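You operate a simulated robot arm through the tools that you are given. There is no shell and no other tool. Be economical: measure what you need, move in short steps, check, and stop when the job is done.

You run a simulated two-armed robot. Do the job below in one go: nothing can be reset, and whatever is moved stays where it is left.

TASK
Put the screw box on the island table top away on the corner rack top. Then fetch the shine pad and stand it on top of the green pot. Then take the green sponge on the island table top and put it away on the table foot. Then take the comb candle and leave it on the wax bench top. Then open the tank lid, put the mint jar in the settling tank well, then shut the lid. Then put the ribbon box on the table head away on the packing table shelf. Then take the water brush on the table head and put it away on the island table top. Then put the seed bag on the flat blank. Then put the drip sponge on the bench end. Then take the coaster brush and leave it on the bench patch. Then shut the seam flap. The order counts. Set down upright: screw box, shine pad, green sponge, mint jar, drip sponge.

Only the result counts: the job must be done as asked and must still hold three seconds after the hand-in. Knocking over, shifting, dropping, spilling or breaking anything else fails it. Lids that push on must go on centred and level and be pressed home; caps that screw on are set level and turned clockwise until they are tight.

THE ROBOT
Two 7-joint arms with two-finger parallel grippers on one trunk, on a base that drives. Base frame: it is fixed to the floor where the robot stands at the start and does not move with it; the origin is under the middle of the robot, x ahead of it, y to its left, z up. Readings come in mm, degrees, newtons and seconds.
The left shoulder is at the start at [70, 177, 1020], the right one opposite. Places, roughly: bench end [-3900, -2300, 800]; bench patch (36x22 cm) [-2880, -3580, 800]; coaster brush (5x5x13 cm) [-7100, -3400, 800]; comb candle (3x3x12 cm) [2600, 600, 800]; corner rack top (117x14 cm) [-5340, 2880, 1160]; drip sponge (9x5x5 cm) [-7300, -5000, 600]; flat blank (20x15x1 cm) [-4200, -5700, 800]; green pot (6x6x5 cm) [2200, 2800, 800]; green sponge (9x5x5 cm) [2400, 400, 800]; island table top [1600, 200, 800]; mint jar [4000, -2000, 750]; packing table shelf [-4700, -5500, 400]; ribbon box [1000, -5500, 750]; screw box [500, 0, 750]; seam flap [-4400, -5300, 1000]; seed bag [0, -8000, 1250]; settling tank well (21x21 cm) [3880, -2320, 860]; shine pad (5x5x10 cm) [900, 400, 800]; table foot [-1200, -5800, 800]; tank lid [3900, -2300, 1100]; water brush (5x5x13 cm) [800, -6100, 800]; wax bench top [3300, 2800, 800]. Payload 3.43 kg a hand.
The tool frame of a hand sits at the grasp point between the pads (the TCP): z along the fingers, y along the line on which they close. The tips reach 30 mm beyond it. Largest opening 94 mm; finger width 28, thickness 10; the body of the gripper, 50 by 96 mm, starts 55 mm behind the TCP.
Orientation is that of the tool frame in the base frame, as [roll, pitch, yaw] about the fixed x, y, z axes, in that order (R = Rz(yaw) Ry(pitch) Rx(roll)). With the fingers straight down and closing along the base's y, the tool's x points along the base's -x, its y along +y and its z along -z.

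THE INTERFACE
- The arms move only by the tool send_rows. It takes "left_increments", "right_increments" or both (then of equal length, played together; a hand with none holds still); each is a list of rows, each a list of 7 numbers: the finger opening in mm, from 0 to 94, then the shift along the tool's x, y, z in units of 100 mm (1.0 is 100 mm), then the turn, a rotation vector about the tool's x, y, z in units of 90 degrees (1.0 is 90 degrees). In form: [[gripper, dx, dy, dz, wx, wy, wz], ...]. A call has 1 to 10 rows; each row is the pose to reach, as a shift and turn from the pose commanded when the call began, along the tool's axes at that moment. A call with a number of a shift or a turn outside -1 to 1 is refused whole. Each row takes 0.2 s and may step no farther than 50 mm and 8.6 degrees from the row before; otherwise, or with a gripper value out of range, the whole call is refused. Where a pose cannot be reached the arm comes as near as it can. A force on the tool above 40 N (or 10 N above the force at the start of the call, whichever is more), or a blocked arm, ends the call early, and 0.2 s more pass. Each finger travels about 153 mm/s and halts on what it meets, pressing with about 21 N; the grip force reading is that of the motor and also rises with nothing between the fingers. The clock runs only during rows and for 0.2 s after the last one: add rows that repeat a pose to give the fingers time. It gives the time, the measured TCP pose, the force on the tool (base axes), the opening and the grip force at its end, in the units of the frame above (readings bear some noise), with the torque about the TCP (base axes, N m) and any sound that the robot's microphone picked up.
- Cameras (640 x 400 px; columns grow to the right, rows downward): "scene" is now at [147.7, 23.5, 1344.4]; the picture's right is [0.20, -0.98, 0.00], its down [-0.59, -0.12, -0.80] and it looks along [0.78, 0.16, -0.61] (base axes); focal length 265 px, centre (320, 200). "left" rides on the left gripper at [76, -14, -102] in its tool frame; the picture's right is [0.18, 0.98, 0.00], its down [-0.75, 0.14, -0.64] and it looks along [-0.63, 0.12, 0.77] (tool axes); focal length 243 px, centre (320, 200). "right" rides on the right gripper at [76, 14, -102] in its tool frame; the picture's right is [-0.18, 0.98, 0.00], its down [-0.75, -0.14, -0.64] and it looks along [-0.63, -0.12, 0.77] (tool axes); focal length 243 px, centre (320, 200). There is no depth. A picture from a camera that has moved, and an enlarged one, comes with that camera's place and axes in the base frame and with its lens. The place of the scene camera against the robot may be out by one fixed shift of up to 25 mm in any direction.
- camera(camera): a new picture of that camera. No time passes.
- raise_lower(by): slides the trunk up (or, below 0, down) by that many mm; the arms and the scene camera ride with it, the base frame stays. It gives what a move gives, with no picture.
- drive_base(legs): drives the robot by 1 to 6 legs, each [ahead, turn to the left] in mm and degrees, along the robot's own axes; the way and the turn of a leg run together, so that a leg with both is an arc; at most 1500 mm and 180 degrees a leg. The arms and the cameras ride along, it lands a little off, and it stops where it bumps. It gives what a move gives.
- aim_head(pan, tilt): turns the head with the scene camera to pan (to the left, within 86 degrees either way) and tilt (down, from -29 to 69), counted from straight ahead of the robot. It gives what a move gives.
- close_up(camera, box): a new picture of the part [left, top, right, bottom] of that camera's present view, enlarged. No time passes.
- job_done(): hands the job in; it is judged then, once.

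Work in short steps. Places have to be worked out from the pictures, the camera data and where the tool is seen: move nearer, look again, correct. Check each grasp and each placing, and mend what went wrong. You have 556 turns and 370 pictures in all, those below and enlarged ones among them. Open the grippers and draw the arms clear of the work before you hand the job in, unless the task says otherwise; then end with one line.

The tools are called after "Request:" as name(argument=value, ...) on one line, values as JSON. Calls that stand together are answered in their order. send_rows: Moves the arms, as the interface text tells. Its arguments: {"type":"object","properties":{"left_increments":{"type":"array","items":{"type":"array","items":{"type":"number"}}},"right_increments":{"type":"array","items":{"type":"array","items":{"type":"number"}}}},"required":[]} The other tools are called the same way: raise_lower (by) slides the trunk up or down; drive_base (legs) drives the base; aim_head (pan, tilt) turns the head that bears the scene camera; camera (camera) takes a picture; close_up (camera, box) takes an enlarged picture of a part of a camera's view; job_done () hands the job in.

At the start:

```text
time_s: 0.0
left_eef_pos: [413.6, 416.7, 1083.2]
left_tool_rot: [-180.0, 0.0, 180.0]
left_wrist_force: [-0.3, -0.1, -0.6]
left_ft_torque: [0.01, 0.05, -0.01]
left_width: 93.8
left_grasp_force: 0.2
right_eef_pos: [595.8, -4.1, 1049.9]
right_tool_rot: [179.9, 0.0, -179.9]
right_wrist_force: [0.4, 0.2, -0.3]
right_ft_torque: [-0.01, -0.01, 0.0]
right_width: 94.2
right_grasp_force: 0.0
trunk travel left (down, up): [-600.0, 240.0]
robot x, y, heading: [0.5, -1.8, 0.0]
head pan, tilt: [11.7, 37.3]
```

scene: 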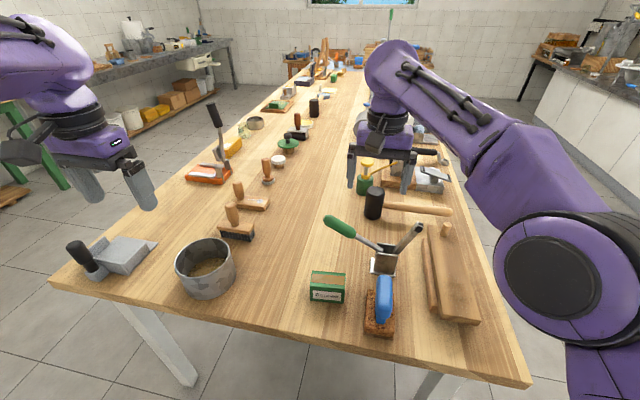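
right: 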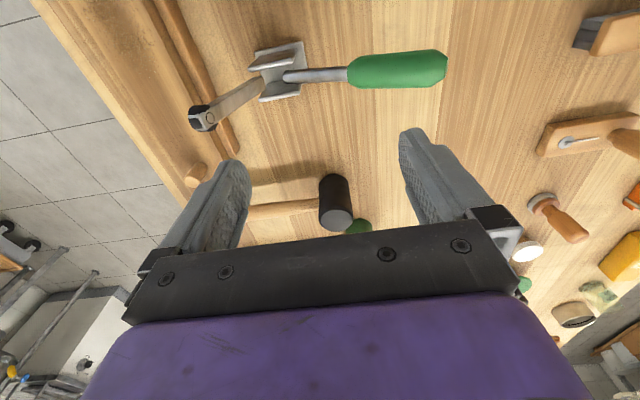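
left: 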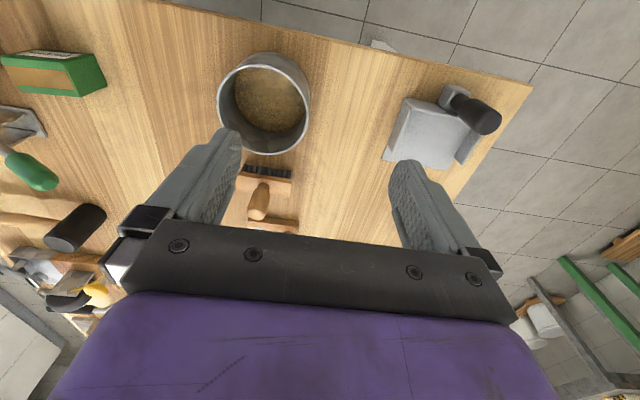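

I judge the screw box to be the green box near (490, 77, 820). I'll enlarge it in the scene view and look around the room before moving.

Request:
close_up(camera="scene", box=[260, 200, 480, 340])

Request:
close_up(camera="scene", box=[160, 20, 480, 220])

```text
2.86 times, centred on (370, 270) of scene
camera zoom: at [147.7, 23.5, 1344.4], right [0.2, -0.98, 0.0], down [-0.59, -0.12, -0.8], along [0.78, 0.16, -0.61], focal length 757 px, centre (177, 0)
```

zoom: 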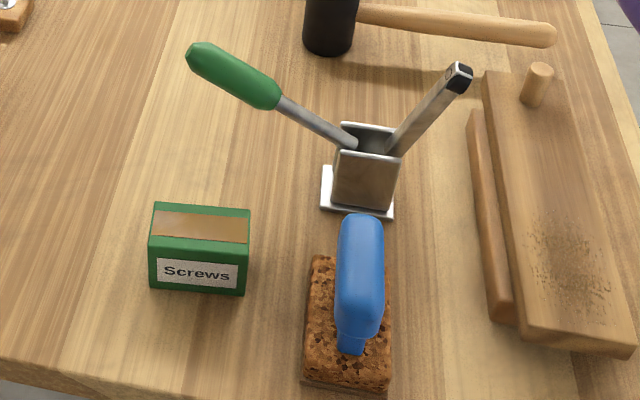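

```text
2.00 times, centred on (320, 120) of scene
camera zoom: at [147.7, 23.5, 1344.4], right [0.2, -0.98, 0.0], down [-0.59, -0.12, -0.8], along [0.78, 0.16, -0.61], focal length 530 px, centre (320, 360)
```

zoom: 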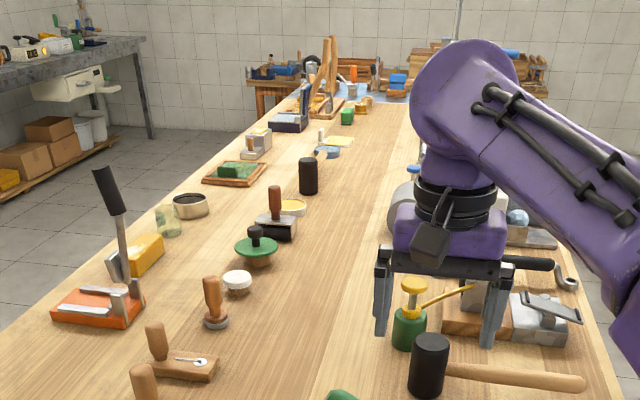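

The box reads roughly 74 wide (y), 31 deep (x), 69 high, turned about 7°. I'll turn the right hand so it closes along x and bring it above the box, staying high.

Request:
send_rows(right_increments=[[94, 0.1, 0.08, 0, 0, 0, 0.092], [94, 0.2, 0.16, 0, 0, 0, 0.184], [94, 0.3, 0.24, 0, 0, 0, 0.276], [94, 0.4, 0.32, 0, 0, 0, 0.368], [94, 0.5, 0.4, 0, 0, 0, 0.46], [94, 0.6, 0.48, 0, 0, 0, 0.552], [94, 0.7, 0.56, 0, 0, 0, 0.644], [94, 0.8, 0.64, 0, 0, 0, 0.736], [94, 0.9, 0.72, 0, 0, 0, 0.828], [94, 1.0, 0.8, 0, 0, 0, 0.92]])

Request:
camera(camera="right")

Request:
camera(camera="scene")

```text
time_s: 2.4
left_eef_pos: [415.3, 415.2, 1084.3]
left_tool_rot: [180.0, 0.0, -179.9]
left_wrist_force: [0.2, 0.3, -0.4]
left_ft_torque: [0.02, 0.0, 0.03]
left_width: 94.0
left_grasp_force: 0.0
right_eef_pos: [512.0, 47.9, 1076.1]
right_tool_rot: [179.5, -4.4, 94.0]
right_wrist_force: [0.5, -1.5, -0.2]
right_ft_torque: [0.0, 0.0, -0.02]
right_width: 93.8
right_grasp_force: 0.0
trunk travel left (down, up): [-600.0, 240.0]
robot x, y, heading: [-4.1, -3.8, -0.1]
head pan, tilt: [11.7, 37.3]
stopped in row 10 (right hand): the arm was blocked; the commanded pose is now the measured one
```

```text
364 pictures are left
camera right: at [519.6, 117.6, 1184.8], right [0.99, -0.12, -0.01], down [-0.09, -0.81, 0.58], along [-0.07, -0.57, -0.82], focal length 243 px, centre (320, 200)
```

right: 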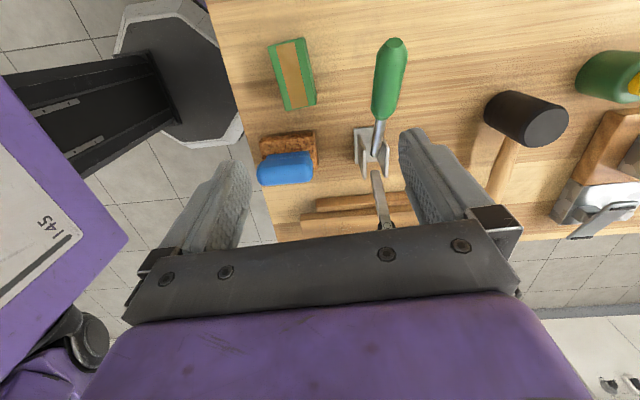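

```text
363 pictures are left
camera scene: at [147.8, 23.2, 1344.4], right [0.2, -0.98, 0.0], down [-0.59, -0.12, -0.79], along [0.78, 0.16, -0.61], focal length 265 px, centre (320, 200)
```

scene: 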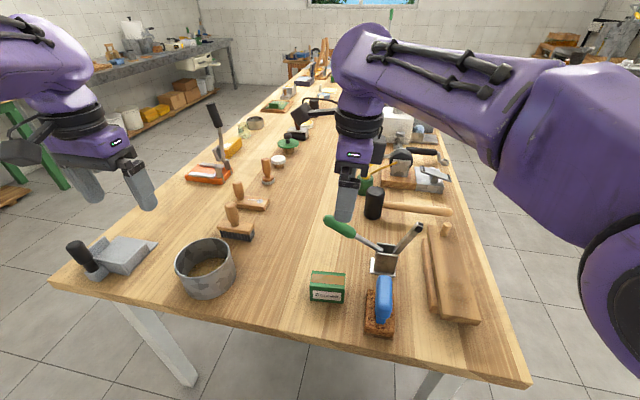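

The box top sits near (483, 78), matching the first estimate. I'll descend towards it while straightening the tilt.

Request:
send_rows(right_increments=[[94, 0.0, -0.05, 0.25, 0, -0.01, 0], [94, 0.05, -0.1, 0.5, 0, -0.02, -0.01], [94, 0.1, -0.15, 0.75, 0, -0.03, -0.02], [94, 0.2, -0.2, 1.0, 0, -0.049, -0.033]])

Request:
camera(camera="right")

```text
time_s: 3.6
left_eef_pos: [414.1, 415.8, 1084.1]
left_tool_rot: [-180.0, 0.0, 180.0]
left_wrist_force: [-0.4, 0.2, -0.3]
left_ft_torque: [-0.02, -0.01, -0.02]
left_width: 94.2
left_grasp_force: 0.2
right_eef_pos: [503.5, 61.1, 1004.2]
right_tool_rot: [178.6, -4.6, 94.3]
right_wrist_force: [0.0, -0.1, -0.3]
right_ft_torque: [0.02, 0.0, 0.01]
right_width: 93.9
right_grasp_force: 0.1
trunk travel left (down, up): [-600.0, 240.0]
robot x, y, heading: [1.9, -1.8, 0.1]
head pan, tilt: [11.7, 37.3]
stopped in row 4 (right hand): the arm was blocked; the commanded pose is now the measured one
```

```text
362 pictures are left
camera right: at [509.5, 129.0, 1114.2], right [0.99, -0.11, 0.01], down [-0.1, -0.81, 0.58], along [-0.06, -0.57, -0.82], focal length 243 px, centre (320, 200)
```

right: 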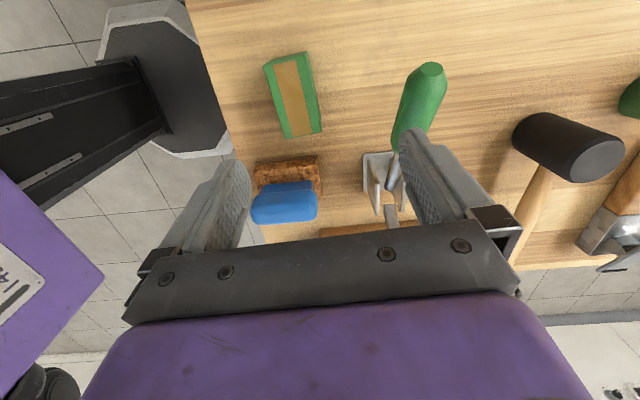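

This wrist direction runs into a limit near 94°. I'll turn the hand the other way to learn the range.

Request:
send_rows(right_increments=[[94, 0, 0, -0.1, 0, 0, -0.095], [94, 0, 0, -0.2, 0, 0, -0.19], [94, 0, 0, -0.3, 0, 0, -0.285], [94, -0.1, 0, -0.3, 0, 0, -0.38], [94, -0.2, 0.05, -0.3, 0, 0, -0.475], [94, -0.3, 0.1, -0.3, 0, 0, -0.57], [94, -0.4, 0.15, -0.3, 0, 0, -0.665], [94, -0.5, 0.2, -0.3, 0, 0, -0.76], [94, -0.5, 0.2, -0.3, 0, 0, -0.855], [94, -0.5, 0.2, -0.3, 0, 0, -0.95]])

Request:
send_rows(right_increments=[[94, 0, 0, 0, 0, 0, -0.095], [94, 0, 0, 0, 0, 0, -0.19], [94, 0, 0, 0, 0, 0, -0.285], [94, 0, 0, 0, 0, 0, -0.38], [94, 0, 0, 0, 0, 0, -0.475], [94, 0, 0, 0, 0, 0, -0.57], [94, 0, 0, 0, 0, 0, -0.665], [94, 0, 0, 0, 0, 0, -0.76], [94, 0, 0, 0, 0, 0, -0.855], [94, 0, 0, 0, 0, 0, -0.95]])

Request:
camera(camera="right")

```text
time_s: 5.8
left_eef_pos: [414.5, 415.7, 1082.7]
left_tool_rot: [180.0, 0.0, 180.0]
left_wrist_force: [0.3, -0.1, 0.2]
left_ft_torque: [-0.04, 0.05, -0.02]
left_width: 93.7
left_grasp_force: 0.1
right_eef_pos: [526.0, 10.3, 1027.9]
right_tool_rot: [175.6, 0.9, -180.0]
right_wrist_force: [-0.5, 1.0, 0.2]
right_ft_torque: [0.01, 0.01, 0.03]
right_width: 93.9
right_grasp_force: 0.1
trunk travel left (down, up): [-600.0, 240.0]
robot x, y, heading: [1.2, -1.7, -0.0]
head pan, tilt: [11.7, 37.3]
```

```text
time_s: 8.0
left_eef_pos: [415.3, 415.7, 1083.8]
left_tool_rot: [-180.0, 0.0, 179.9]
left_wrist_force: [-0.4, 0.0, 0.2]
left_ft_torque: [-0.01, 0.01, 0.0]
left_width: 93.9
left_grasp_force: 0.1
right_eef_pos: [526.6, 9.4, 1028.3]
right_tool_rot: [-179.4, 4.5, -94.4]
right_wrist_force: [0.7, -0.1, 1.3]
right_ft_torque: [-0.01, 0.0, 0.01]
right_width: 93.7
right_grasp_force: 0.1
trunk travel left (down, up): [-600.0, 240.0]
robot x, y, heading: [-2.1, -0.1, -0.1]
head pan, tilt: [11.7, 37.3]
```

```text
361 pictures are left
camera right: at [503.7, -71.2, 1125.6], right [-0.97, 0.26, 0.0], down [0.19, 0.69, 0.7], along [0.18, 0.68, -0.71], focal length 243 px, centre (320, 200)
```

right: 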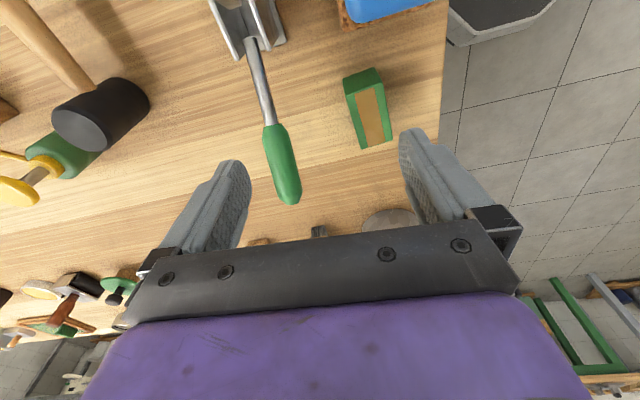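

The other wrist direction is free. I'll move over the box at yaw −83°, straighten the tilt, and lower to about z 940.

Request:
send_rows(right_increments=[[94, -0.2, 0.16, 0, 0, 0.01, -0.03], [94, -0.4, 0.32, 0, 0, 0.03, -0.08], [94, -0.57, 0.47, 0.05, 0, 0.05, -0.127], [94, -0.57, 0.47, 0.4, 0, 0.05, -0.127], [94, -0.57, 0.47, 0.8, 0, 0.05, -0.127], [94, -0.57, 0.47, 0.9, 0, 0.05, -0.127]])

Request:
camera(camera="right")

Request:
camera(camera="scene")

```text
time_s: 9.4
left_eef_pos: [414.5, 416.0, 1083.9]
left_tool_rot: [-180.0, 0.1, -180.0]
left_wrist_force: [0.7, 0.4, 0.1]
left_ft_torque: [0.01, 0.02, 0.0]
left_width: 93.9
left_grasp_force: 0.0
right_eef_pos: [485.3, 76.9, 944.7]
right_tool_rot: [-179.0, -0.3, -83.2]
right_wrist_force: [-0.3, -0.2, 0.6]
right_ft_torque: [-0.01, 0.0, 0.0]
right_width: 94.1
right_grasp_force: 0.1
trunk travel left (down, up): [-600.0, 240.0]
robot x, y, heading: [-0.4, 2.3, -0.2]
head pan, tilt: [11.7, 37.3]
```

```text
360 pictures are left
camera right: at [477.6, 1.6, 1048.7], right [-1.0, 0.07, -0.02], down [0.04, 0.77, 0.64], along [0.06, 0.64, -0.77], focal length 243 px, centre (320, 200)
```

right: 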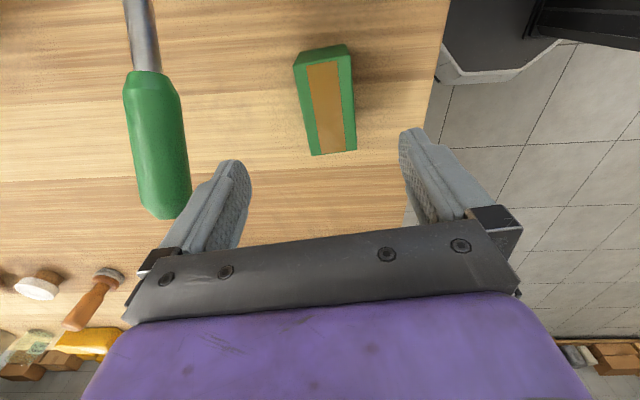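

```text
359 pictures are left
camera scene: at [147.5, 23.6, 1344.4], right [0.2, -0.98, 0.0], down [-0.59, -0.12, -0.8], along [0.78, 0.16, -0.61], focal length 265 px, centre (320, 200)
```

scene: 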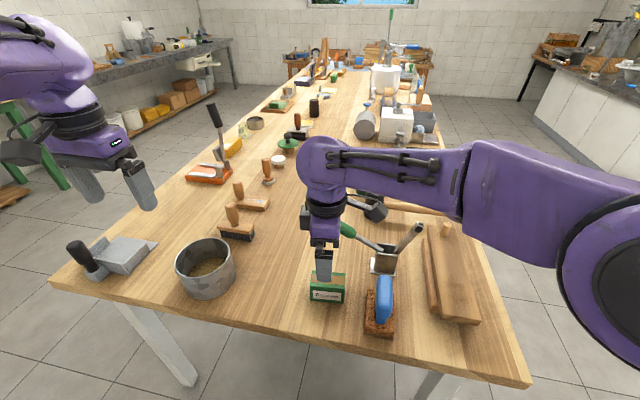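

Box top lies about z 853, centred near (480, 73). I'll descend to TCP z≈836 and close.

Request:
send_rows(right_increments=[[94, 0.03, 0.06, 0.3, 0, 0, 0], [94, 0.03, 0.06, 0.6, 0, 0, 0], [94, 0.03, 0.06, 0.9, 0, 0, 0], [94, 0.03, 0.06, 1.0, 0, 0, 0], [94, 0.03, 0.06, 1.0, 0, 0, 0]])

Request:
camera(camera="scene")

Request:
camera(camera="right")

```text
time_s: 10.6
left_eef_pos: [414.9, 415.9, 1083.4]
left_tool_rot: [-179.9, 0.0, 179.9]
left_wrist_force: [-0.7, 0.0, 0.7]
left_ft_torque: [0.01, -0.01, 0.01]
left_width: 94.1
left_grasp_force: 0.1
right_eef_pos: [480.5, 75.9, 843.7]
right_tool_rot: [-179.0, -0.1, -83.3]
right_wrist_force: [0.3, 0.2, 0.0]
right_ft_torque: [0.01, -0.01, -0.04]
right_width: 93.8
right_grasp_force: 0.1
trunk travel left (down, up): [-600.0, 240.0]
robot x, y, heading: [0.1, 0.2, -0.0]
head pan, tilt: [11.7, 37.3]
```

```text
358 pictures are left
camera scene: at [147.6, 23.6, 1344.4], right [0.2, -0.98, 0.0], down [-0.59, -0.12, -0.8], along [0.78, 0.16, -0.61], focal length 265 px, centre (320, 200)
```

scene: 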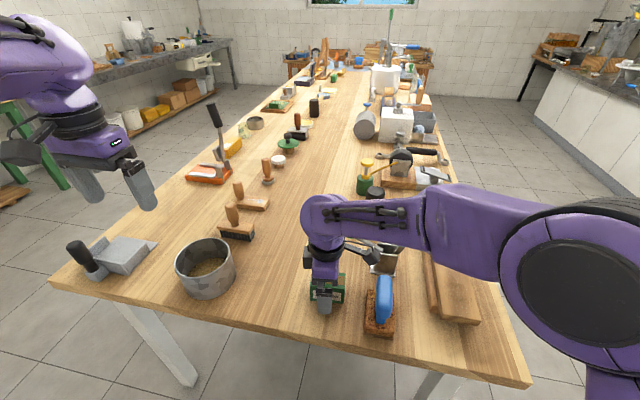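

```text
357 pictures are left
camera right: at [472.8, -0.9, 947.4], right [-1.0, 0.07, -0.02], down [0.04, 0.77, 0.64], along [0.06, 0.64, -0.77], focal length 243 px, centre (320, 200)
```

right: 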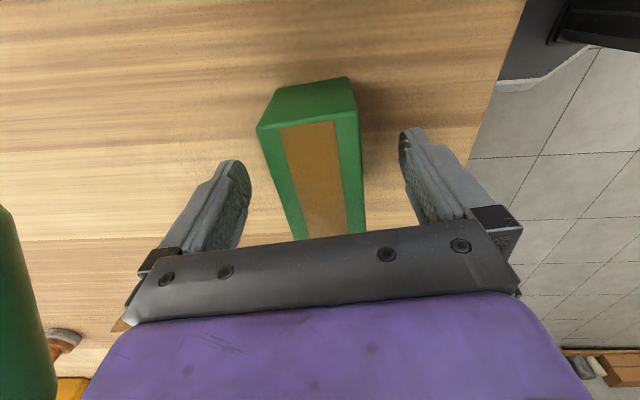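

The box sits between the fingers. I'll lower 12 mm more and close.

Request:
send_rows(right_increments=[[94, 0, 0, 0.12, 0, 0, 0], [40, 0, 0, 0.12, 0, 0, 0], [10, 0, 0, 0.12, 0, 0, 0], [10, 0, 0, 0.12, 0, 0, 0], [10, 0, 0, -0.3, 0, 0, 0], [10, 0, 0, -0.7, 0, 0, 0]])

Request:
camera(camera="scene")

```text
time_s: 12.0
left_eef_pos: [413.9, 415.4, 1085.2]
left_tool_rot: [-180.0, 0.1, -180.0]
left_wrist_force: [-0.1, 0.4, -0.1]
left_ft_torque: [0.01, 0.0, 0.02]
left_width: 94.0
left_grasp_force: 0.0
right_eef_pos: [479.5, 74.7, 911.8]
right_tool_rot: [-179.0, -0.4, -83.1]
right_wrist_force: [1.0, 0.3, 1.3]
right_ft_torque: [0.05, 0.0, 0.03]
right_width: 10.3
right_grasp_force: 0.1
trunk travel left (down, up): [-600.0, 240.0]
robot x, y, heading: [2.5, -0.1, 0.0]
head pan, tilt: [11.7, 37.3]
```

```text
356 pictures are left
camera scene: at [146.9, 23.2, 1344.4], right [0.2, -0.98, 0.0], down [-0.59, -0.12, -0.8], along [0.78, 0.16, -0.61], focal length 265 px, centre (320, 200)
```

scene: 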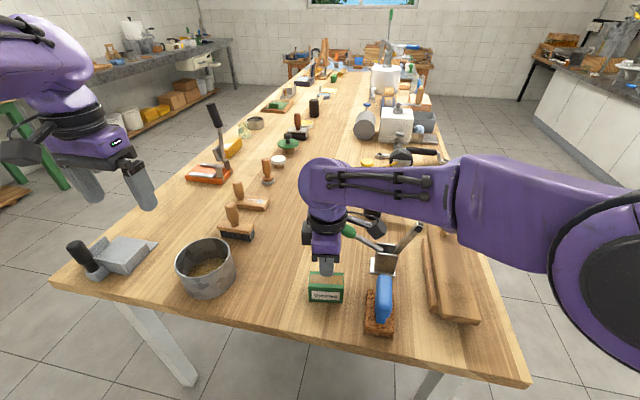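

The fingers closed on nothing and the box stayed. I'll look at it from the right camera.

Request:
camera(camera="right")

Request:
close_up(camera="scene", box=[280, 210, 400, 330])

```text
355 pictures are left
camera right: at [472.0, -1.9, 1017.0], right [-1.0, 0.06, -0.02], down [0.04, 0.77, 0.64], along [0.06, 0.64, -0.77], focal length 243 px, centre (320, 200)
```

right: 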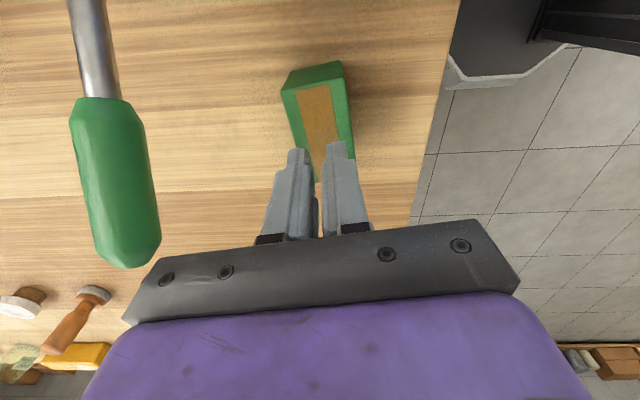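

```text
3.33 times, centred on (340, 270) of scene
camera zoom: at [146.9, 23.2, 1344.4], right [0.2, -0.98, 0.0], down [-0.59, -0.12, -0.8], along [0.78, 0.16, -0.61], focal length 883 px, centre (253, -33)
```

zoom: 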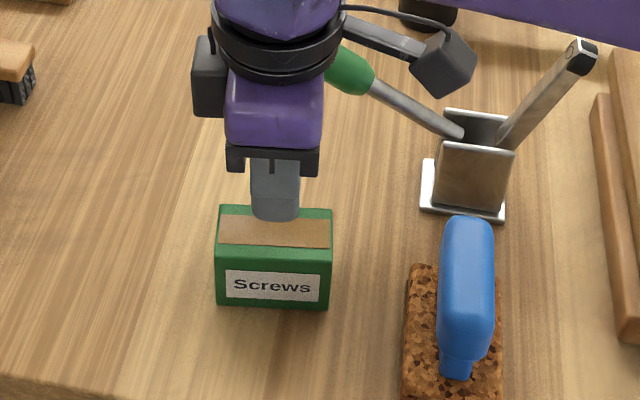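

The geometry still puts the box top at about 850, so the grip probably had not settled before the lift. I'll repeat and pause with the fingers closed to read the width.

Request:
send_rows(right_increments=[[94, 0, 0, 0, 0, 0, 0], [94, 0, 0, 0, 0, 0, 0], [94, 0, 0, 0, 0, 0, 0], [94, 0, 0, 0.4, 0, 0, 0], [94, 0, 0, 0.8, 0, 0, 0], [94, 0, 0, 0.8, 0, 0, 0]])

Request:
send_rows(right_increments=[[30, 0, 0, 0, 0, 0, 0], [10, 0, 0, 0, 0, 0, 0], [10, 0, 0, 0, 0, 0, 0], [10, 0, 0, 0, 0, 0, 0], [10, 0, 0, 0, 0, 0, 0]])

Request:
camera(camera="right")

```text
time_s: 13.4
left_eef_pos: [413.6, 415.7, 1083.4]
left_tool_rot: [180.0, 0.0, 180.0]
left_wrist_force: [0.1, -0.2, 0.3]
left_ft_torque: [-0.01, -0.02, -0.02]
left_width: 93.6
left_grasp_force: 0.0
right_eef_pos: [481.2, 75.1, 832.0]
right_tool_rot: [-179.0, -0.2, -83.2]
right_wrist_force: [-0.5, -0.3, -0.6]
right_ft_torque: [0.01, 0.02, -0.03]
right_width: 93.9
right_grasp_force: 0.2
trunk travel left (down, up): [-600.0, 240.0]
robot x, y, heading: [-3.2, -0.5, -0.1]
head pan, tilt: [11.7, 37.3]
```

```text
time_s: 14.6
left_eef_pos: [415.8, 415.5, 1084.5]
left_tool_rot: [-179.9, 0.0, -179.9]
left_wrist_force: [-0.5, -0.4, -0.2]
left_ft_torque: [0.01, 0.03, 0.04]
left_width: 94.1
left_grasp_force: 0.0
right_eef_pos: [482.8, 73.4, 830.5]
right_tool_rot: [-179.1, -0.3, -83.2]
right_wrist_force: [0.0, -0.5, 1.0]
right_ft_torque: [0.03, -0.02, 0.06]
right_width: 45.6
right_grasp_force: 20.6
trunk travel left (down, up): [-600.0, 240.0]
robot x, y, heading: [1.7, 0.1, -0.2]
head pan, tilt: [11.7, 37.3]
```

```text
353 pictures are left
camera right: at [474.6, -1.8, 935.1], right [-1.0, 0.07, -0.02], down [0.04, 0.77, 0.64], along [0.06, 0.64, -0.77], focal length 243 px, centre (320, 200)
```

right: 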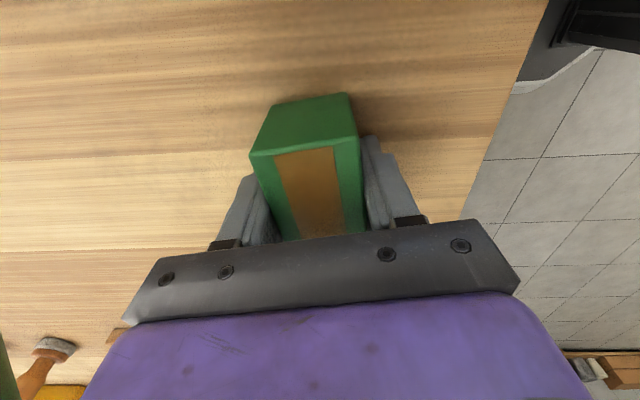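

Gripped at 45.6 mm, 20.6 N. Lifting slowly.

Request:
send_rows(right_increments=[[10, 0, 0, -0.1, 0, 0, 0], [10, 0, 0, -0.2, 0, 0, 0], [10, 0, 0, -0.35, 0, 0, 0], [10, 0, 0, -0.5, 0, 0, 0], [10, 0, 0, -0.7, 0, 0, 0], [10, 0, 0, -0.9, 0, 0, 0]])

Request:
camera(camera="right")

```text
time_s: 16.0
left_eef_pos: [415.0, 416.0, 1083.1]
left_tool_rot: [-180.0, -0.1, 180.0]
left_wrist_force: [0.4, 0.0, 0.5]
left_ft_torque: [0.02, -0.01, -0.02]
left_width: 93.6
left_grasp_force: 0.1
right_eef_pos: [482.2, 76.0, 922.0]
right_tool_rot: [-179.0, -0.2, -83.1]
right_wrist_force: [0.3, 0.3, -0.9]
right_ft_torque: [0.01, 0.04, 0.03]
right_width: 45.6
right_grasp_force: 20.9
trunk travel left (down, up): [-600.0, 240.0]
robot x, y, heading: [-1.2, 1.1, 0.1]
head pan, tilt: [11.7, 37.3]
```

```text
352 pictures are left
camera right: at [474.1, -0.2, 1026.2], right [-1.0, 0.07, -0.02], down [0.04, 0.77, 0.64], along [0.06, 0.64, -0.77], focal length 243 px, centre (320, 200)
```

right: 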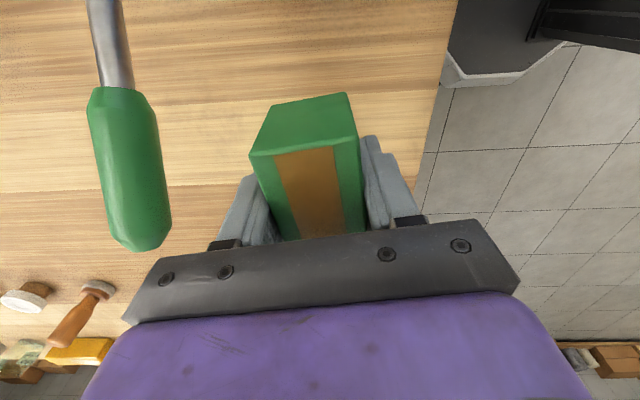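

The box is held. I'll raise the hand, then look left and right to see the room before driving.

Request:
send_rows(right_increments=[[10, 0.1, 0, -0.25, 0, 0, 0], [10, 0.2, 0, -0.5, 0, 0, 0], [10, 0.3, 0, -0.75, 0, 0, 0], [10, 0.4, 0.1, -1.0, 0, 0, 0], [10, 0.5, 0.2, -1.0, 0, 0, 0], [10, 0.6, 0.3, -1.0, 0, 0, 0]])

Request:
aim_head(pan=86, tilt=15)

Request:
camera(camera="scene")

Request:
aim_head(pan=-86, tilt=15)

Request:
camera(camera="scene")

```text
time_s: 17.4
left_eef_pos: [414.4, 416.2, 1084.7]
left_tool_rot: [-179.9, 0.0, -180.0]
left_wrist_force: [0.0, 0.0, 0.5]
left_ft_torque: [0.01, -0.05, 0.01]
left_width: 94.0
left_grasp_force: 0.1
right_eef_pos: [455.3, 11.3, 1022.7]
right_tool_rot: [-179.0, -0.3, -83.3]
right_wrist_force: [0.2, -0.1, -0.6]
right_ft_torque: [0.01, 0.0, 0.01]
right_width: 45.6
right_grasp_force: 21.1
trunk travel left (down, up): [-600.0, 240.0]
robot x, y, heading: [0.8, -3.0, -0.1]
head pan, tilt: [11.7, 37.3]
```

```text
time_s: 18.9
left_eef_pos: [414.9, 415.4, 1084.3]
left_tool_rot: [-180.0, 0.0, 179.9]
left_wrist_force: [0.0, 0.5, -0.9]
left_ft_torque: [0.01, -0.01, 0.03]
left_width: 93.9
left_grasp_force: 0.1
right_eef_pos: [456.3, 12.2, 1023.0]
right_tool_rot: [-179.0, -0.3, -83.2]
right_wrist_force: [-1.0, 1.5, -1.0]
right_ft_torque: [0.01, 0.03, -0.02]
right_width: 45.9
right_grasp_force: 21.3
trunk travel left (down, up): [-600.0, 240.0]
robot x, y, heading: [2.6, -4.2, 0.1]
head pan, tilt: [85.9, 15.0]
```

```text
351 pictures are left
camera scene: at [69.5, 99.1, 1379.9], right [1.0, -0.07, 0.0], down [-0.02, -0.26, -0.97], along [0.07, 0.96, -0.26], focal length 265 px, centre (320, 200)
```

scene: 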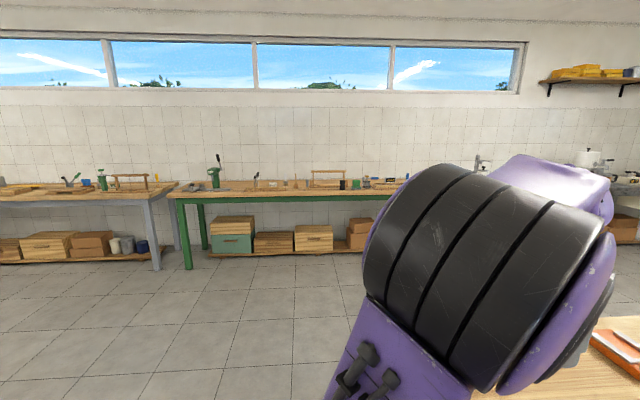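

```text
time_s: 21.5
left_eef_pos: [413.7, 415.5, 1082.9]
left_tool_rot: [180.0, 0.0, 180.0]
left_wrist_force: [0.7, 0.8, 0.3]
left_ft_torque: [0.0, 0.03, 0.0]
left_width: 93.8
left_grasp_force: 0.1
right_eef_pos: [456.5, 11.5, 1021.9]
right_tool_rot: [-179.0, -0.4, -83.2]
right_wrist_force: [-0.2, 0.6, -1.1]
right_ft_torque: [-0.02, -0.01, 0.01]
right_width: 45.8
right_grasp_force: 21.2
trunk travel left (down, up): [-600.0, 240.0]
robot x, y, heading: [-2.4, 2.0, -0.3]
head pan, tilt: [-85.9, 15.0]
```

```text
350 pictures are left
camera scene: at [69.5, -87.2, 1380.0], right [-1.0, -0.07, 0.0], down [-0.02, 0.26, -0.97], along [0.07, -0.96, -0.26], focal length 265 px, centre (320, 200)
```

scene: 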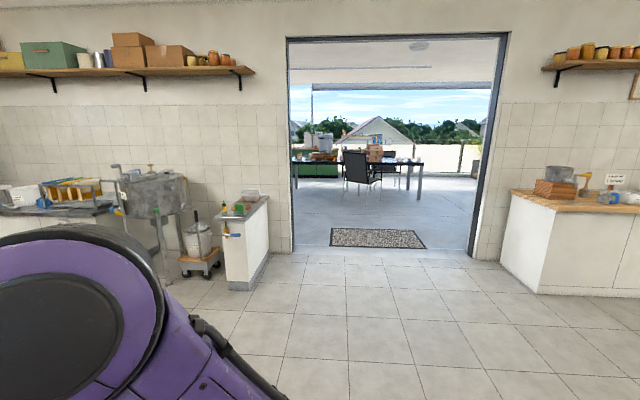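

The north wall holds benches and the south side is a wide door onto a terrace. I'll back off the table and turn toward −x, then look.

Request:
drive_base(legs=[[-500, 0], [0, 155]])

Request:
aim_head(pan=0, tilt=15)

Request:
camera(camera="scene")

```text
time_s: 30.8
left_eef_pos: [-1051.2, -209.7, 1083.9]
left_tool_rot: [180.0, 0.0, -24.3]
left_wrist_force: [0.6, 0.1, 0.6]
left_ft_torque: [0.0, 0.0, 0.01]
left_width: 94.2
left_grasp_force: 0.0
right_eef_pos: [-922.9, 176.7, 1020.9]
right_tool_rot: [-179.0, -0.4, 72.6]
right_wrist_force: [0.7, -0.4, -0.6]
right_ft_torque: [0.02, -0.04, 0.01]
right_width: 46.2
right_grasp_force: 20.8
trunk travel left (down, up): [-600.0, 240.0]
robot x, y, heading: [-499.1, -3.0, 155.6]
head pan, tilt: [-85.9, 15.0]
```

```text
time_s: 32.4
left_eef_pos: [-1049.4, -208.4, 1083.8]
left_tool_rot: [180.0, 0.0, -24.3]
left_wrist_force: [-1.0, -0.8, 0.0]
left_ft_torque: [0.01, -0.01, -0.01]
left_width: 93.8
left_grasp_force: 0.0
right_eef_pos: [-922.9, 174.5, 1022.1]
right_tool_rot: [-179.1, -0.3, 72.6]
right_wrist_force: [0.1, 0.6, -0.6]
right_ft_torque: [0.01, -0.02, 0.03]
right_width: 45.8
right_grasp_force: 20.8
trunk travel left (down, up): [-600.0, 240.0]
robot x, y, heading: [-500.2, 1.8, 155.9]
head pan, tilt: [0.0, 15.0]
```

```text
349 pictures are left
camera scene: at [-620.0, 64.6, 1380.0], right [0.41, 0.91, 0.0], down [0.24, -0.11, -0.97], along [-0.88, 0.4, -0.26], focal length 265 px, centre (320, 200)
```

scene: 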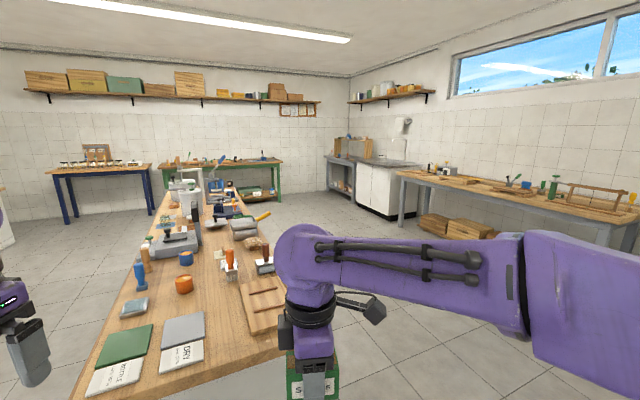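

The corner rack should project near (351, 139). I'll enlarge that area.

Request:
close_up(camera="scene", box=[290, 90, 450, 220])

Request:
camera(camera="right")

```text
3.08 times, centred on (370, 155) of scene
camera zoom: at [-620.0, 64.6, 1380.0], right [0.41, 0.91, 0.0], down [0.24, -0.11, -0.97], along [-0.88, 0.4, -0.26], focal length 815 px, centre (166, 338)
```

zoom: 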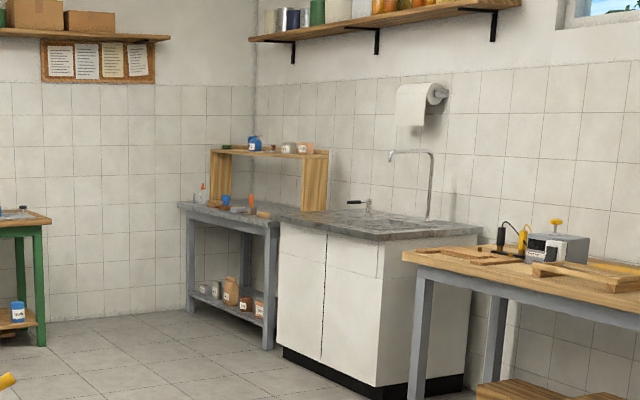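

```text
347 pictures are left
camera right: at [-885.4, 244.5, 1125.4], right [0.88, -0.47, -0.02], down [-0.35, -0.68, 0.64], along [-0.31, -0.56, -0.77], focal length 243 px, centre (320, 200)
```

right: 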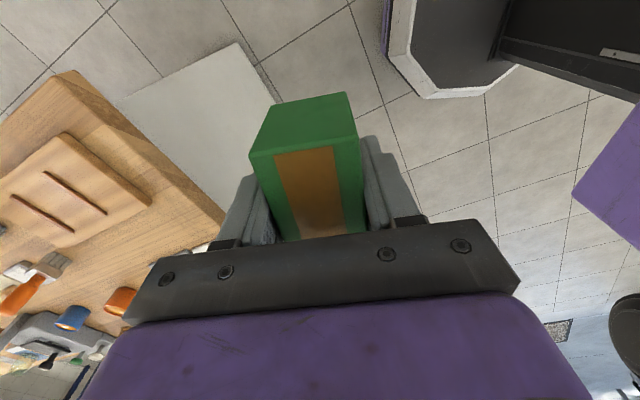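

The rack is a wooden bridge standing on a low counter, roughly x −5925…−4755, front of counter y≈2630. I'll drive round the second island on its north side.

Request:
drive_base(legs=[[0, -66], [1150, 0], [0, 81], [1500, 0], [1500, 0]])

Request:
camera(camera="scene")

```text
time_s: 58.7
left_eef_pos: [-4014.1, 1170.0, 1083.7]
left_tool_rot: [180.0, 0.0, -5.9]
left_wrist_force: [0.5, -0.5, -0.3]
left_ft_torque: [0.02, 0.02, -0.01]
left_width: 93.9
left_grasp_force: 0.1
right_eef_pos: [-4011.4, 1575.9, 1021.9]
right_tool_rot: [-179.0, -0.3, 90.8]
right_wrist_force: [-0.7, -0.6, -0.9]
right_ft_torque: [0.01, 0.02, -0.01]
right_width: 45.6
right_grasp_force: 20.6
trunk travel left (down, up): [-600.0, 240.0]
robot x, y, heading: [-3558.7, 1540.6, 173.9]
head pan, tilt: [0.0, 15.0]
```

```text
346 pictures are left
camera scene: at [-3687.6, 1560.8, 1380.0], right [0.11, 0.99, 0.0], down [0.26, -0.03, -0.97], along [-0.96, 0.1, -0.26], focal length 265 px, centre (320, 200)
```

scene: 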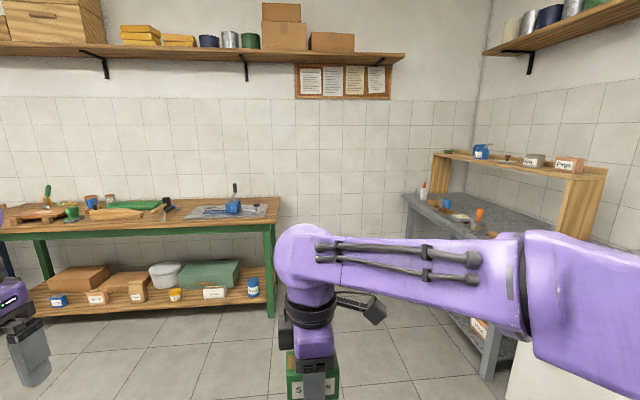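

Clear way on. I'll drive to about (−5250, 1900), turn to face the rack, and raise the trunk.

Request:
drive_base(legs=[[0, -6], [1250, 0], [480, 0], [0, -78]])

Request:
raise_lower(by=235)

Request:
camera(camera="scene")

```text
time_s: 71.4
left_eef_pos: [-5696.3, 2262.1, 1082.8]
left_tool_rot: [180.0, 0.0, -87.9]
left_wrist_force: [0.5, 0.0, 0.2]
left_ft_torque: [-0.04, 0.0, -0.02]
left_width: 94.1
left_grasp_force: 0.1
right_eef_pos: [-5293.6, 2319.0, 1021.7]
right_tool_rot: [-178.9, -0.3, 8.9]
right_wrist_force: [-0.7, -0.1, -0.6]
right_ft_torque: [-0.01, -0.03, 0.0]
right_width: 45.9
right_grasp_force: 20.4
trunk travel left (down, up): [-600.0, 240.0]
robot x, y, heading: [-5267.0, 1862.2, 92.3]
head pan, tilt: [0.0, 15.0]
```

```text
time_s: 73.9
left_eef_pos: [-5696.7, 2261.6, 1318.5]
left_tool_rot: [180.0, 0.1, -87.9]
left_wrist_force: [0.2, -0.1, -0.3]
left_ft_torque: [0.04, 0.0, -0.03]
left_width: 93.8
left_grasp_force: 0.0
right_eef_pos: [-5294.2, 2317.7, 1256.7]
right_tool_rot: [-178.9, -0.3, 8.9]
right_wrist_force: [-0.2, 0.0, -0.1]
right_ft_torque: [0.02, -0.01, 0.0]
right_width: 45.9
right_grasp_force: 20.8
trunk travel left (down, up): [-835.0, 5.0]
robot x, y, heading: [-5267.3, 1862.4, 92.2]
head pan, tilt: [0.0, 15.0]
```

```text
345 pictures are left
camera scene: at [-5259.1, 2011.7, 1614.9], right [1.0, 0.04, 0.0], down [0.01, -0.26, -0.97], along [-0.03, 0.97, -0.26], focal length 265 px, centre (320, 200)
```

scene: 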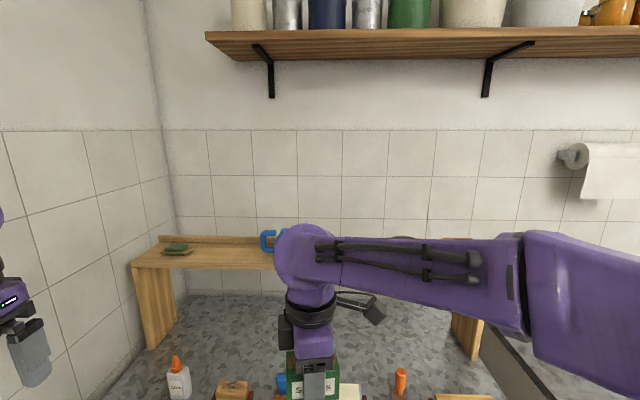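

Between the green pad and the blue tool there is free space, but it's near the wall. I'll check the hand cameras for space in the middle.

Request:
camera(camera="right")

Request:
send_rows(right_increments=[[10, 0, 0, -0.3, 0, 0, 0], [10, 0, 0, -0.6, 0, 0, 0], [10, 0, 0, -0.9, 0, 0, 0]])

Request:
camera(camera="scene")

```text
344 pictures are left
camera right: at [-5218.0, 2314.5, 1360.2], right [-0.03, -1.0, -0.02], down [-0.77, 0.01, 0.64], along [-0.64, 0.03, -0.77], focal length 243 px, centre (320, 200)
```

right: 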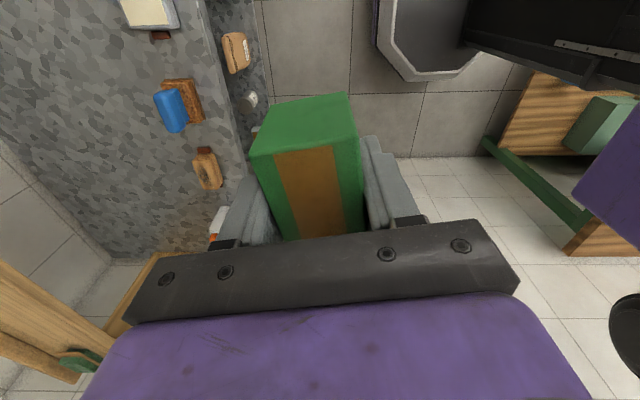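

```text
time_s: 74.7
left_eef_pos: [-5696.0, 2261.2, 1318.2]
left_tool_rot: [-180.0, 0.0, -87.8]
left_wrist_force: [-1.4, 0.0, 0.1]
left_ft_torque: [0.01, -0.04, 0.0]
left_width: 94.0
left_grasp_force: 0.0
right_eef_pos: [-5293.1, 2313.7, 1350.6]
right_tool_rot: [-178.9, -0.4, 8.8]
right_wrist_force: [0.1, 0.2, -0.3]
right_ft_torque: [0.0, 0.02, -0.02]
right_width: 45.6
right_grasp_force: 20.7
trunk travel left (down, up): [-835.0, 5.0]
robot x, y, heading: [-5269.3, 1860.7, 92.1]
head pan, tilt: [0.0, 15.0]
```

```text
343 pictures are left
camera scene: at [-5259.4, 2011.6, 1614.9], right [1.0, 0.04, 0.0], down [0.01, -0.26, -0.97], along [-0.03, 0.97, -0.26], focal length 265 px, centre (320, 200)
```

scene: 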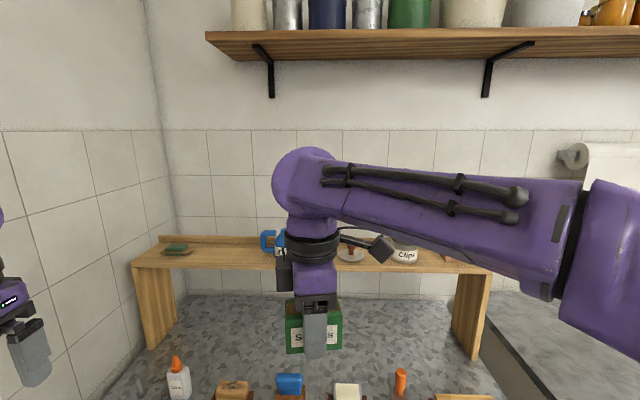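

There's a gap around x≈−5310 between the blue tool and the small round item. I'll advance 400 mm with the box held high and look again.

Request:
drive_base(legs=[[400, -2]])

Request:
aim_head(pan=0, tilt=35)

Request:
camera(camera="scene")

Request:
camera(camera="right")

```text
time_s: 77.2
left_eef_pos: [-5692.5, 2663.7, 1320.1]
left_tool_rot: [-180.0, 0.1, -89.7]
left_wrist_force: [-0.6, -0.9, 0.4]
left_ft_torque: [-0.03, 0.0, 0.0]
left_width: 93.8
left_grasp_force: 0.0
right_eef_pos: [-5286.9, 2702.6, 1350.5]
right_tool_rot: [-179.0, -0.2, 7.0]
right_wrist_force: [0.5, -1.7, -0.8]
right_ft_torque: [0.02, -0.01, 0.01]
right_width: 45.9
right_grasp_force: 21.1
trunk travel left (down, up): [-835.0, 5.0]
robot x, y, heading: [-5278.6, 2254.3, 90.3]
head pan, tilt: [0.0, 15.0]
```

```text
time_s: 78.0
left_eef_pos: [-5692.7, 2668.0, 1319.7]
left_tool_rot: [-179.8, 0.0, -89.7]
left_wrist_force: [-0.1, 0.2, -0.1]
left_ft_torque: [-0.03, -0.03, 0.0]
left_width: 94.2
left_grasp_force: 0.0
right_eef_pos: [-5286.4, 2705.7, 1348.8]
right_tool_rot: [-179.0, -0.3, 7.0]
right_wrist_force: [-0.1, -1.0, -1.0]
right_ft_torque: [-0.01, -0.03, -0.03]
right_width: 45.9
right_grasp_force: 21.0
trunk travel left (down, up): [-835.0, 5.0]
robot x, y, heading: [-5277.1, 2253.0, 90.5]
head pan, tilt: [0.0, 35.0]
```

```text
342 pictures are left
camera scene: at [-5262.7, 2398.7, 1582.9], right [1.0, 0.01, 0.0], down [0.0, -0.57, -0.82], along [0.0, 0.82, -0.57], focal length 265 px, centre (320, 200)
```

scene: 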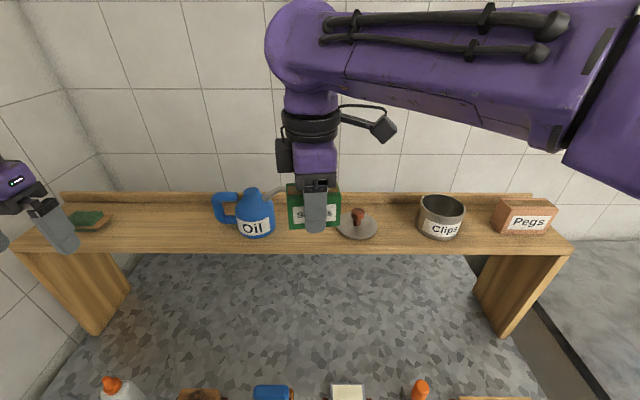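

```text
341 pictures are left
camera right: at [-5210.3, 2700.4, 1452.6], right [-0.06, -1.0, -0.02], down [-0.77, 0.04, 0.64], along [-0.64, 0.05, -0.77], focal length 243 px, centre (320, 200)
```

right: 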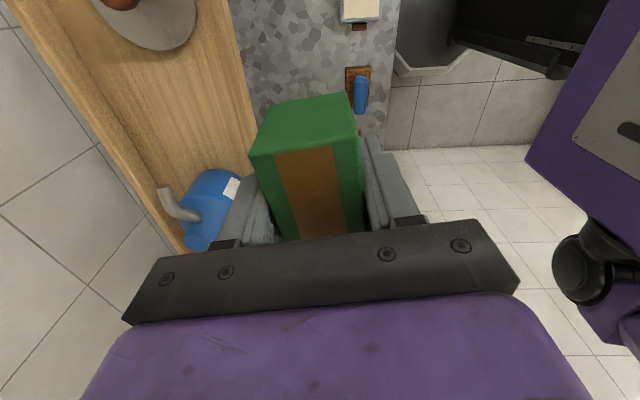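

The gap between the oil can's spout (x≈−5360) and the disc (x≈−5218) is about 140 mm wide, so I'll place the box centred at x≈−5289, y≈2878. Moving over, high, and squaring the yaw.

Request:
send_rows(right_increments=[[10, 0.02, -0.25, 0, 0, 0, 0.02], [10, 0.05, -0.5, 0, 0, 0, 0.04], [10, 0.08, -0.75, 0, 0, 0, 0.06], [10, 0.1, -1.0, 0, 0, 0, 0.078]])

Request:
send_rows(right_increments=[[10, 0, -0.3, 0, 0, 0, 0], [10, 0, -0.6, 0, 0, 0, 0], [10, 0, -0.7, 0.2, 0, 0, 0], [10, 0, -0.7, 0.5, 0, 0, 0], [10, 0, -0.7, 0.9, 0, 0, 0]])

Request:
camera(camera="scene")

Request:
camera(camera="right")

```text
time_s: 79.0
left_eef_pos: [-5692.5, 2666.5, 1318.5]
left_tool_rot: [180.0, 0.0, -89.7]
left_wrist_force: [-0.1, 0.0, -0.1]
left_ft_torque: [-0.03, 0.02, 0.02]
left_width: 94.1
left_grasp_force: 0.1
right_eef_pos: [-5288.0, 2806.1, 1350.9]
right_tool_rot: [-179.1, -0.2, 0.1]
right_wrist_force: [0.4, 0.0, -1.4]
right_ft_torque: [-0.01, 0.01, 0.03]
right_width: 45.6
right_grasp_force: 21.0
trunk travel left (down, up): [-835.0, 5.0]
robot x, y, heading: [-5275.1, 2259.2, 90.4]
head pan, tilt: [0.0, 35.0]
```

```text
time_s: 80.2
left_eef_pos: [-5692.1, 2668.7, 1318.5]
left_tool_rot: [-180.0, -0.1, -89.7]
left_wrist_force: [0.4, 0.1, 0.3]
left_ft_torque: [-0.03, -0.01, -0.02]
left_width: 93.9
left_grasp_force: 0.1
right_eef_pos: [-5279.8, 2871.5, 1258.3]
right_tool_rot: [-179.0, -0.3, 0.1]
right_wrist_force: [0.5, -0.4, -0.2]
right_ft_torque: [-0.04, -0.03, 0.0]
right_width: 46.1
right_grasp_force: 21.3
right hand out of reach, approached as far as the arm can: row 1, 2, 3, 4, 5
trunk travel left (down, up): [-835.0, 5.0]
robot x, y, heading: [-5273.4, 2250.9, 90.1]
head pan, tilt: [0.0, 35.0]
```

```text
340 pictures are left
camera scene: at [-5263.6, 2400.2, 1582.8], right [1.0, 0.01, 0.0], down [0.0, -0.58, -0.82], along [0.0, 0.82, -0.58], focal length 265 px, centre (320, 200)
```

scene: 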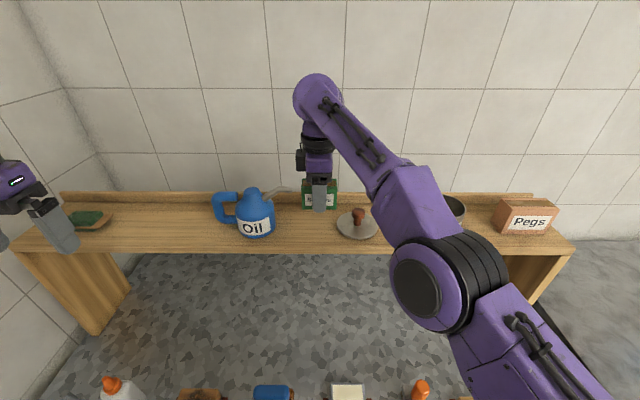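

```text
339 pictures are left
camera right: at [-5204.3, 2856.3, 1360.7], right [-0.18, -0.98, -0.02], down [-0.76, 0.13, 0.64], along [-0.63, 0.13, -0.77], focal length 243 px, centre (320, 200)
```

right: 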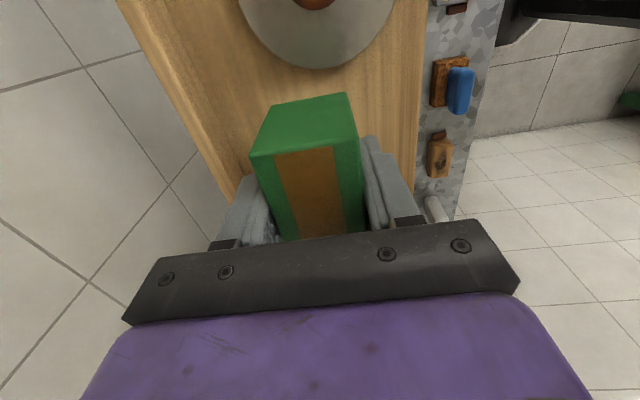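

Box is over the rack in the gap. Lowering to TCP ≈1205.

Request:
send_rows(right_increments=[[10, -0.02, 0, 0.2, 0, 0, 0], [10, -0.02, 0, 0.4, 0, 0, 0], [10, -0.02, 0, 0.5, 0, 0, 0], [10, -0.02, 0, 0.5, 0, 0, 0]])

Request:
close_up(camera="scene", box=[220, 160, 420, 280])

```text
time_s: 81.2
left_eef_pos: [-5691.7, 2665.0, 1318.9]
left_tool_rot: [-180.0, 0.0, -89.7]
left_wrist_force: [0.6, 0.4, 0.8]
left_ft_torque: [0.0, -0.04, 0.01]
left_width: 94.0
left_grasp_force: 0.0
right_eef_pos: [-5282.0, 2869.5, 1208.5]
right_tool_rot: [-178.9, -0.2, 0.1]
right_wrist_force: [0.4, -0.3, -0.6]
right_ft_torque: [0.01, 0.03, -0.01]
right_width: 45.7
right_grasp_force: 20.8
trunk travel left (down, up): [-835.0, 5.0]
robot x, y, heading: [-5275.1, 2255.5, 90.3]
head pan, tilt: [0.0, 35.0]
```

```text
3.20 times, centred on (320, 220) of scene
camera zoom: at [-5262.4, 2397.0, 1583.0], right [1.0, 0.01, 0.0], down [0.0, -0.57, -0.82], along [0.0, 0.82, -0.57], focal length 848 px, centre (320, 136)
```

zoom: 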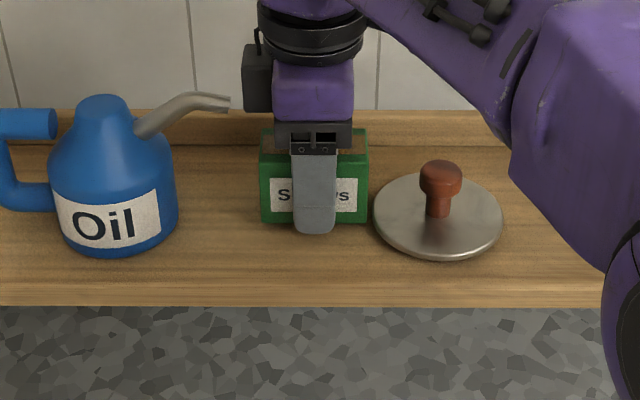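

I'll shift 8 mm away from the disc and lower gently until contact.

Request:
send_rows(right_increments=[[10, -0.08, 0, 0, 0, 0, 0], [10, -0.08, 0, 0.06, 0, 0, 0], [10, -0.08, 0, 0.1, 0, 0, 0], [10, -0.08, 0, 0.13, 0, 0, 0], [10, -0.08, 0, 0.15, 0, 0, 0], [10, -0.08, 0, 0.15, 0, 0, 0]])

Request:
close_up(camera="scene", box=[220, 160, 420, 280])

```text
time_s: 82.5
left_eef_pos: [-5691.4, 2663.6, 1319.5]
left_tool_rot: [179.9, 0.1, -89.7]
left_wrist_force: [0.7, -0.5, -0.7]
left_ft_torque: [-0.03, 0.01, 0.02]
left_width: 94.2
left_grasp_force: 0.1
right_eef_pos: [-5289.3, 2869.6, 1201.0]
right_tool_rot: [-178.1, 0.2, -0.1]
right_wrist_force: [-0.4, -3.7, 10.7]
right_ft_torque: [-0.4, -0.3, -0.04]
right_width: 46.1
right_grasp_force: 20.9
trunk travel left (down, up): [-835.0, 5.0]
robot x, y, heading: [-5273.8, 2257.6, 90.5]
head pan, tilt: [0.0, 35.0]
stopped in row 6 (right hand): the force on the tool passed its limit (the readings are from after the stop); the commanded pose is now the measured one
```

```text
3.20 times, centred on (320, 220) of scene
camera zoom: at [-5262.7, 2394.5, 1582.9], right [1.0, 0.01, 0.0], down [0.0, -0.57, -0.82], along [0.0, 0.82, -0.57], focal length 848 px, centre (320, 136)
```

zoom: 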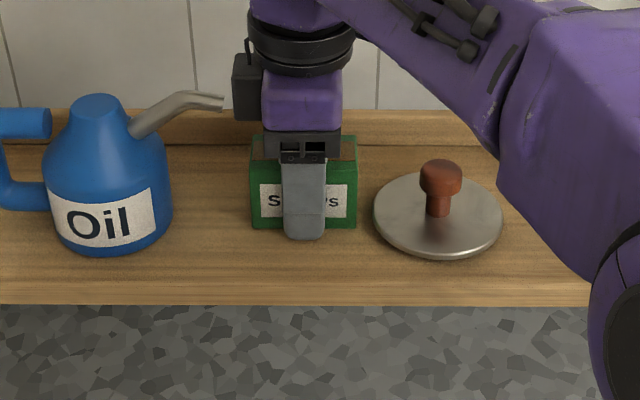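

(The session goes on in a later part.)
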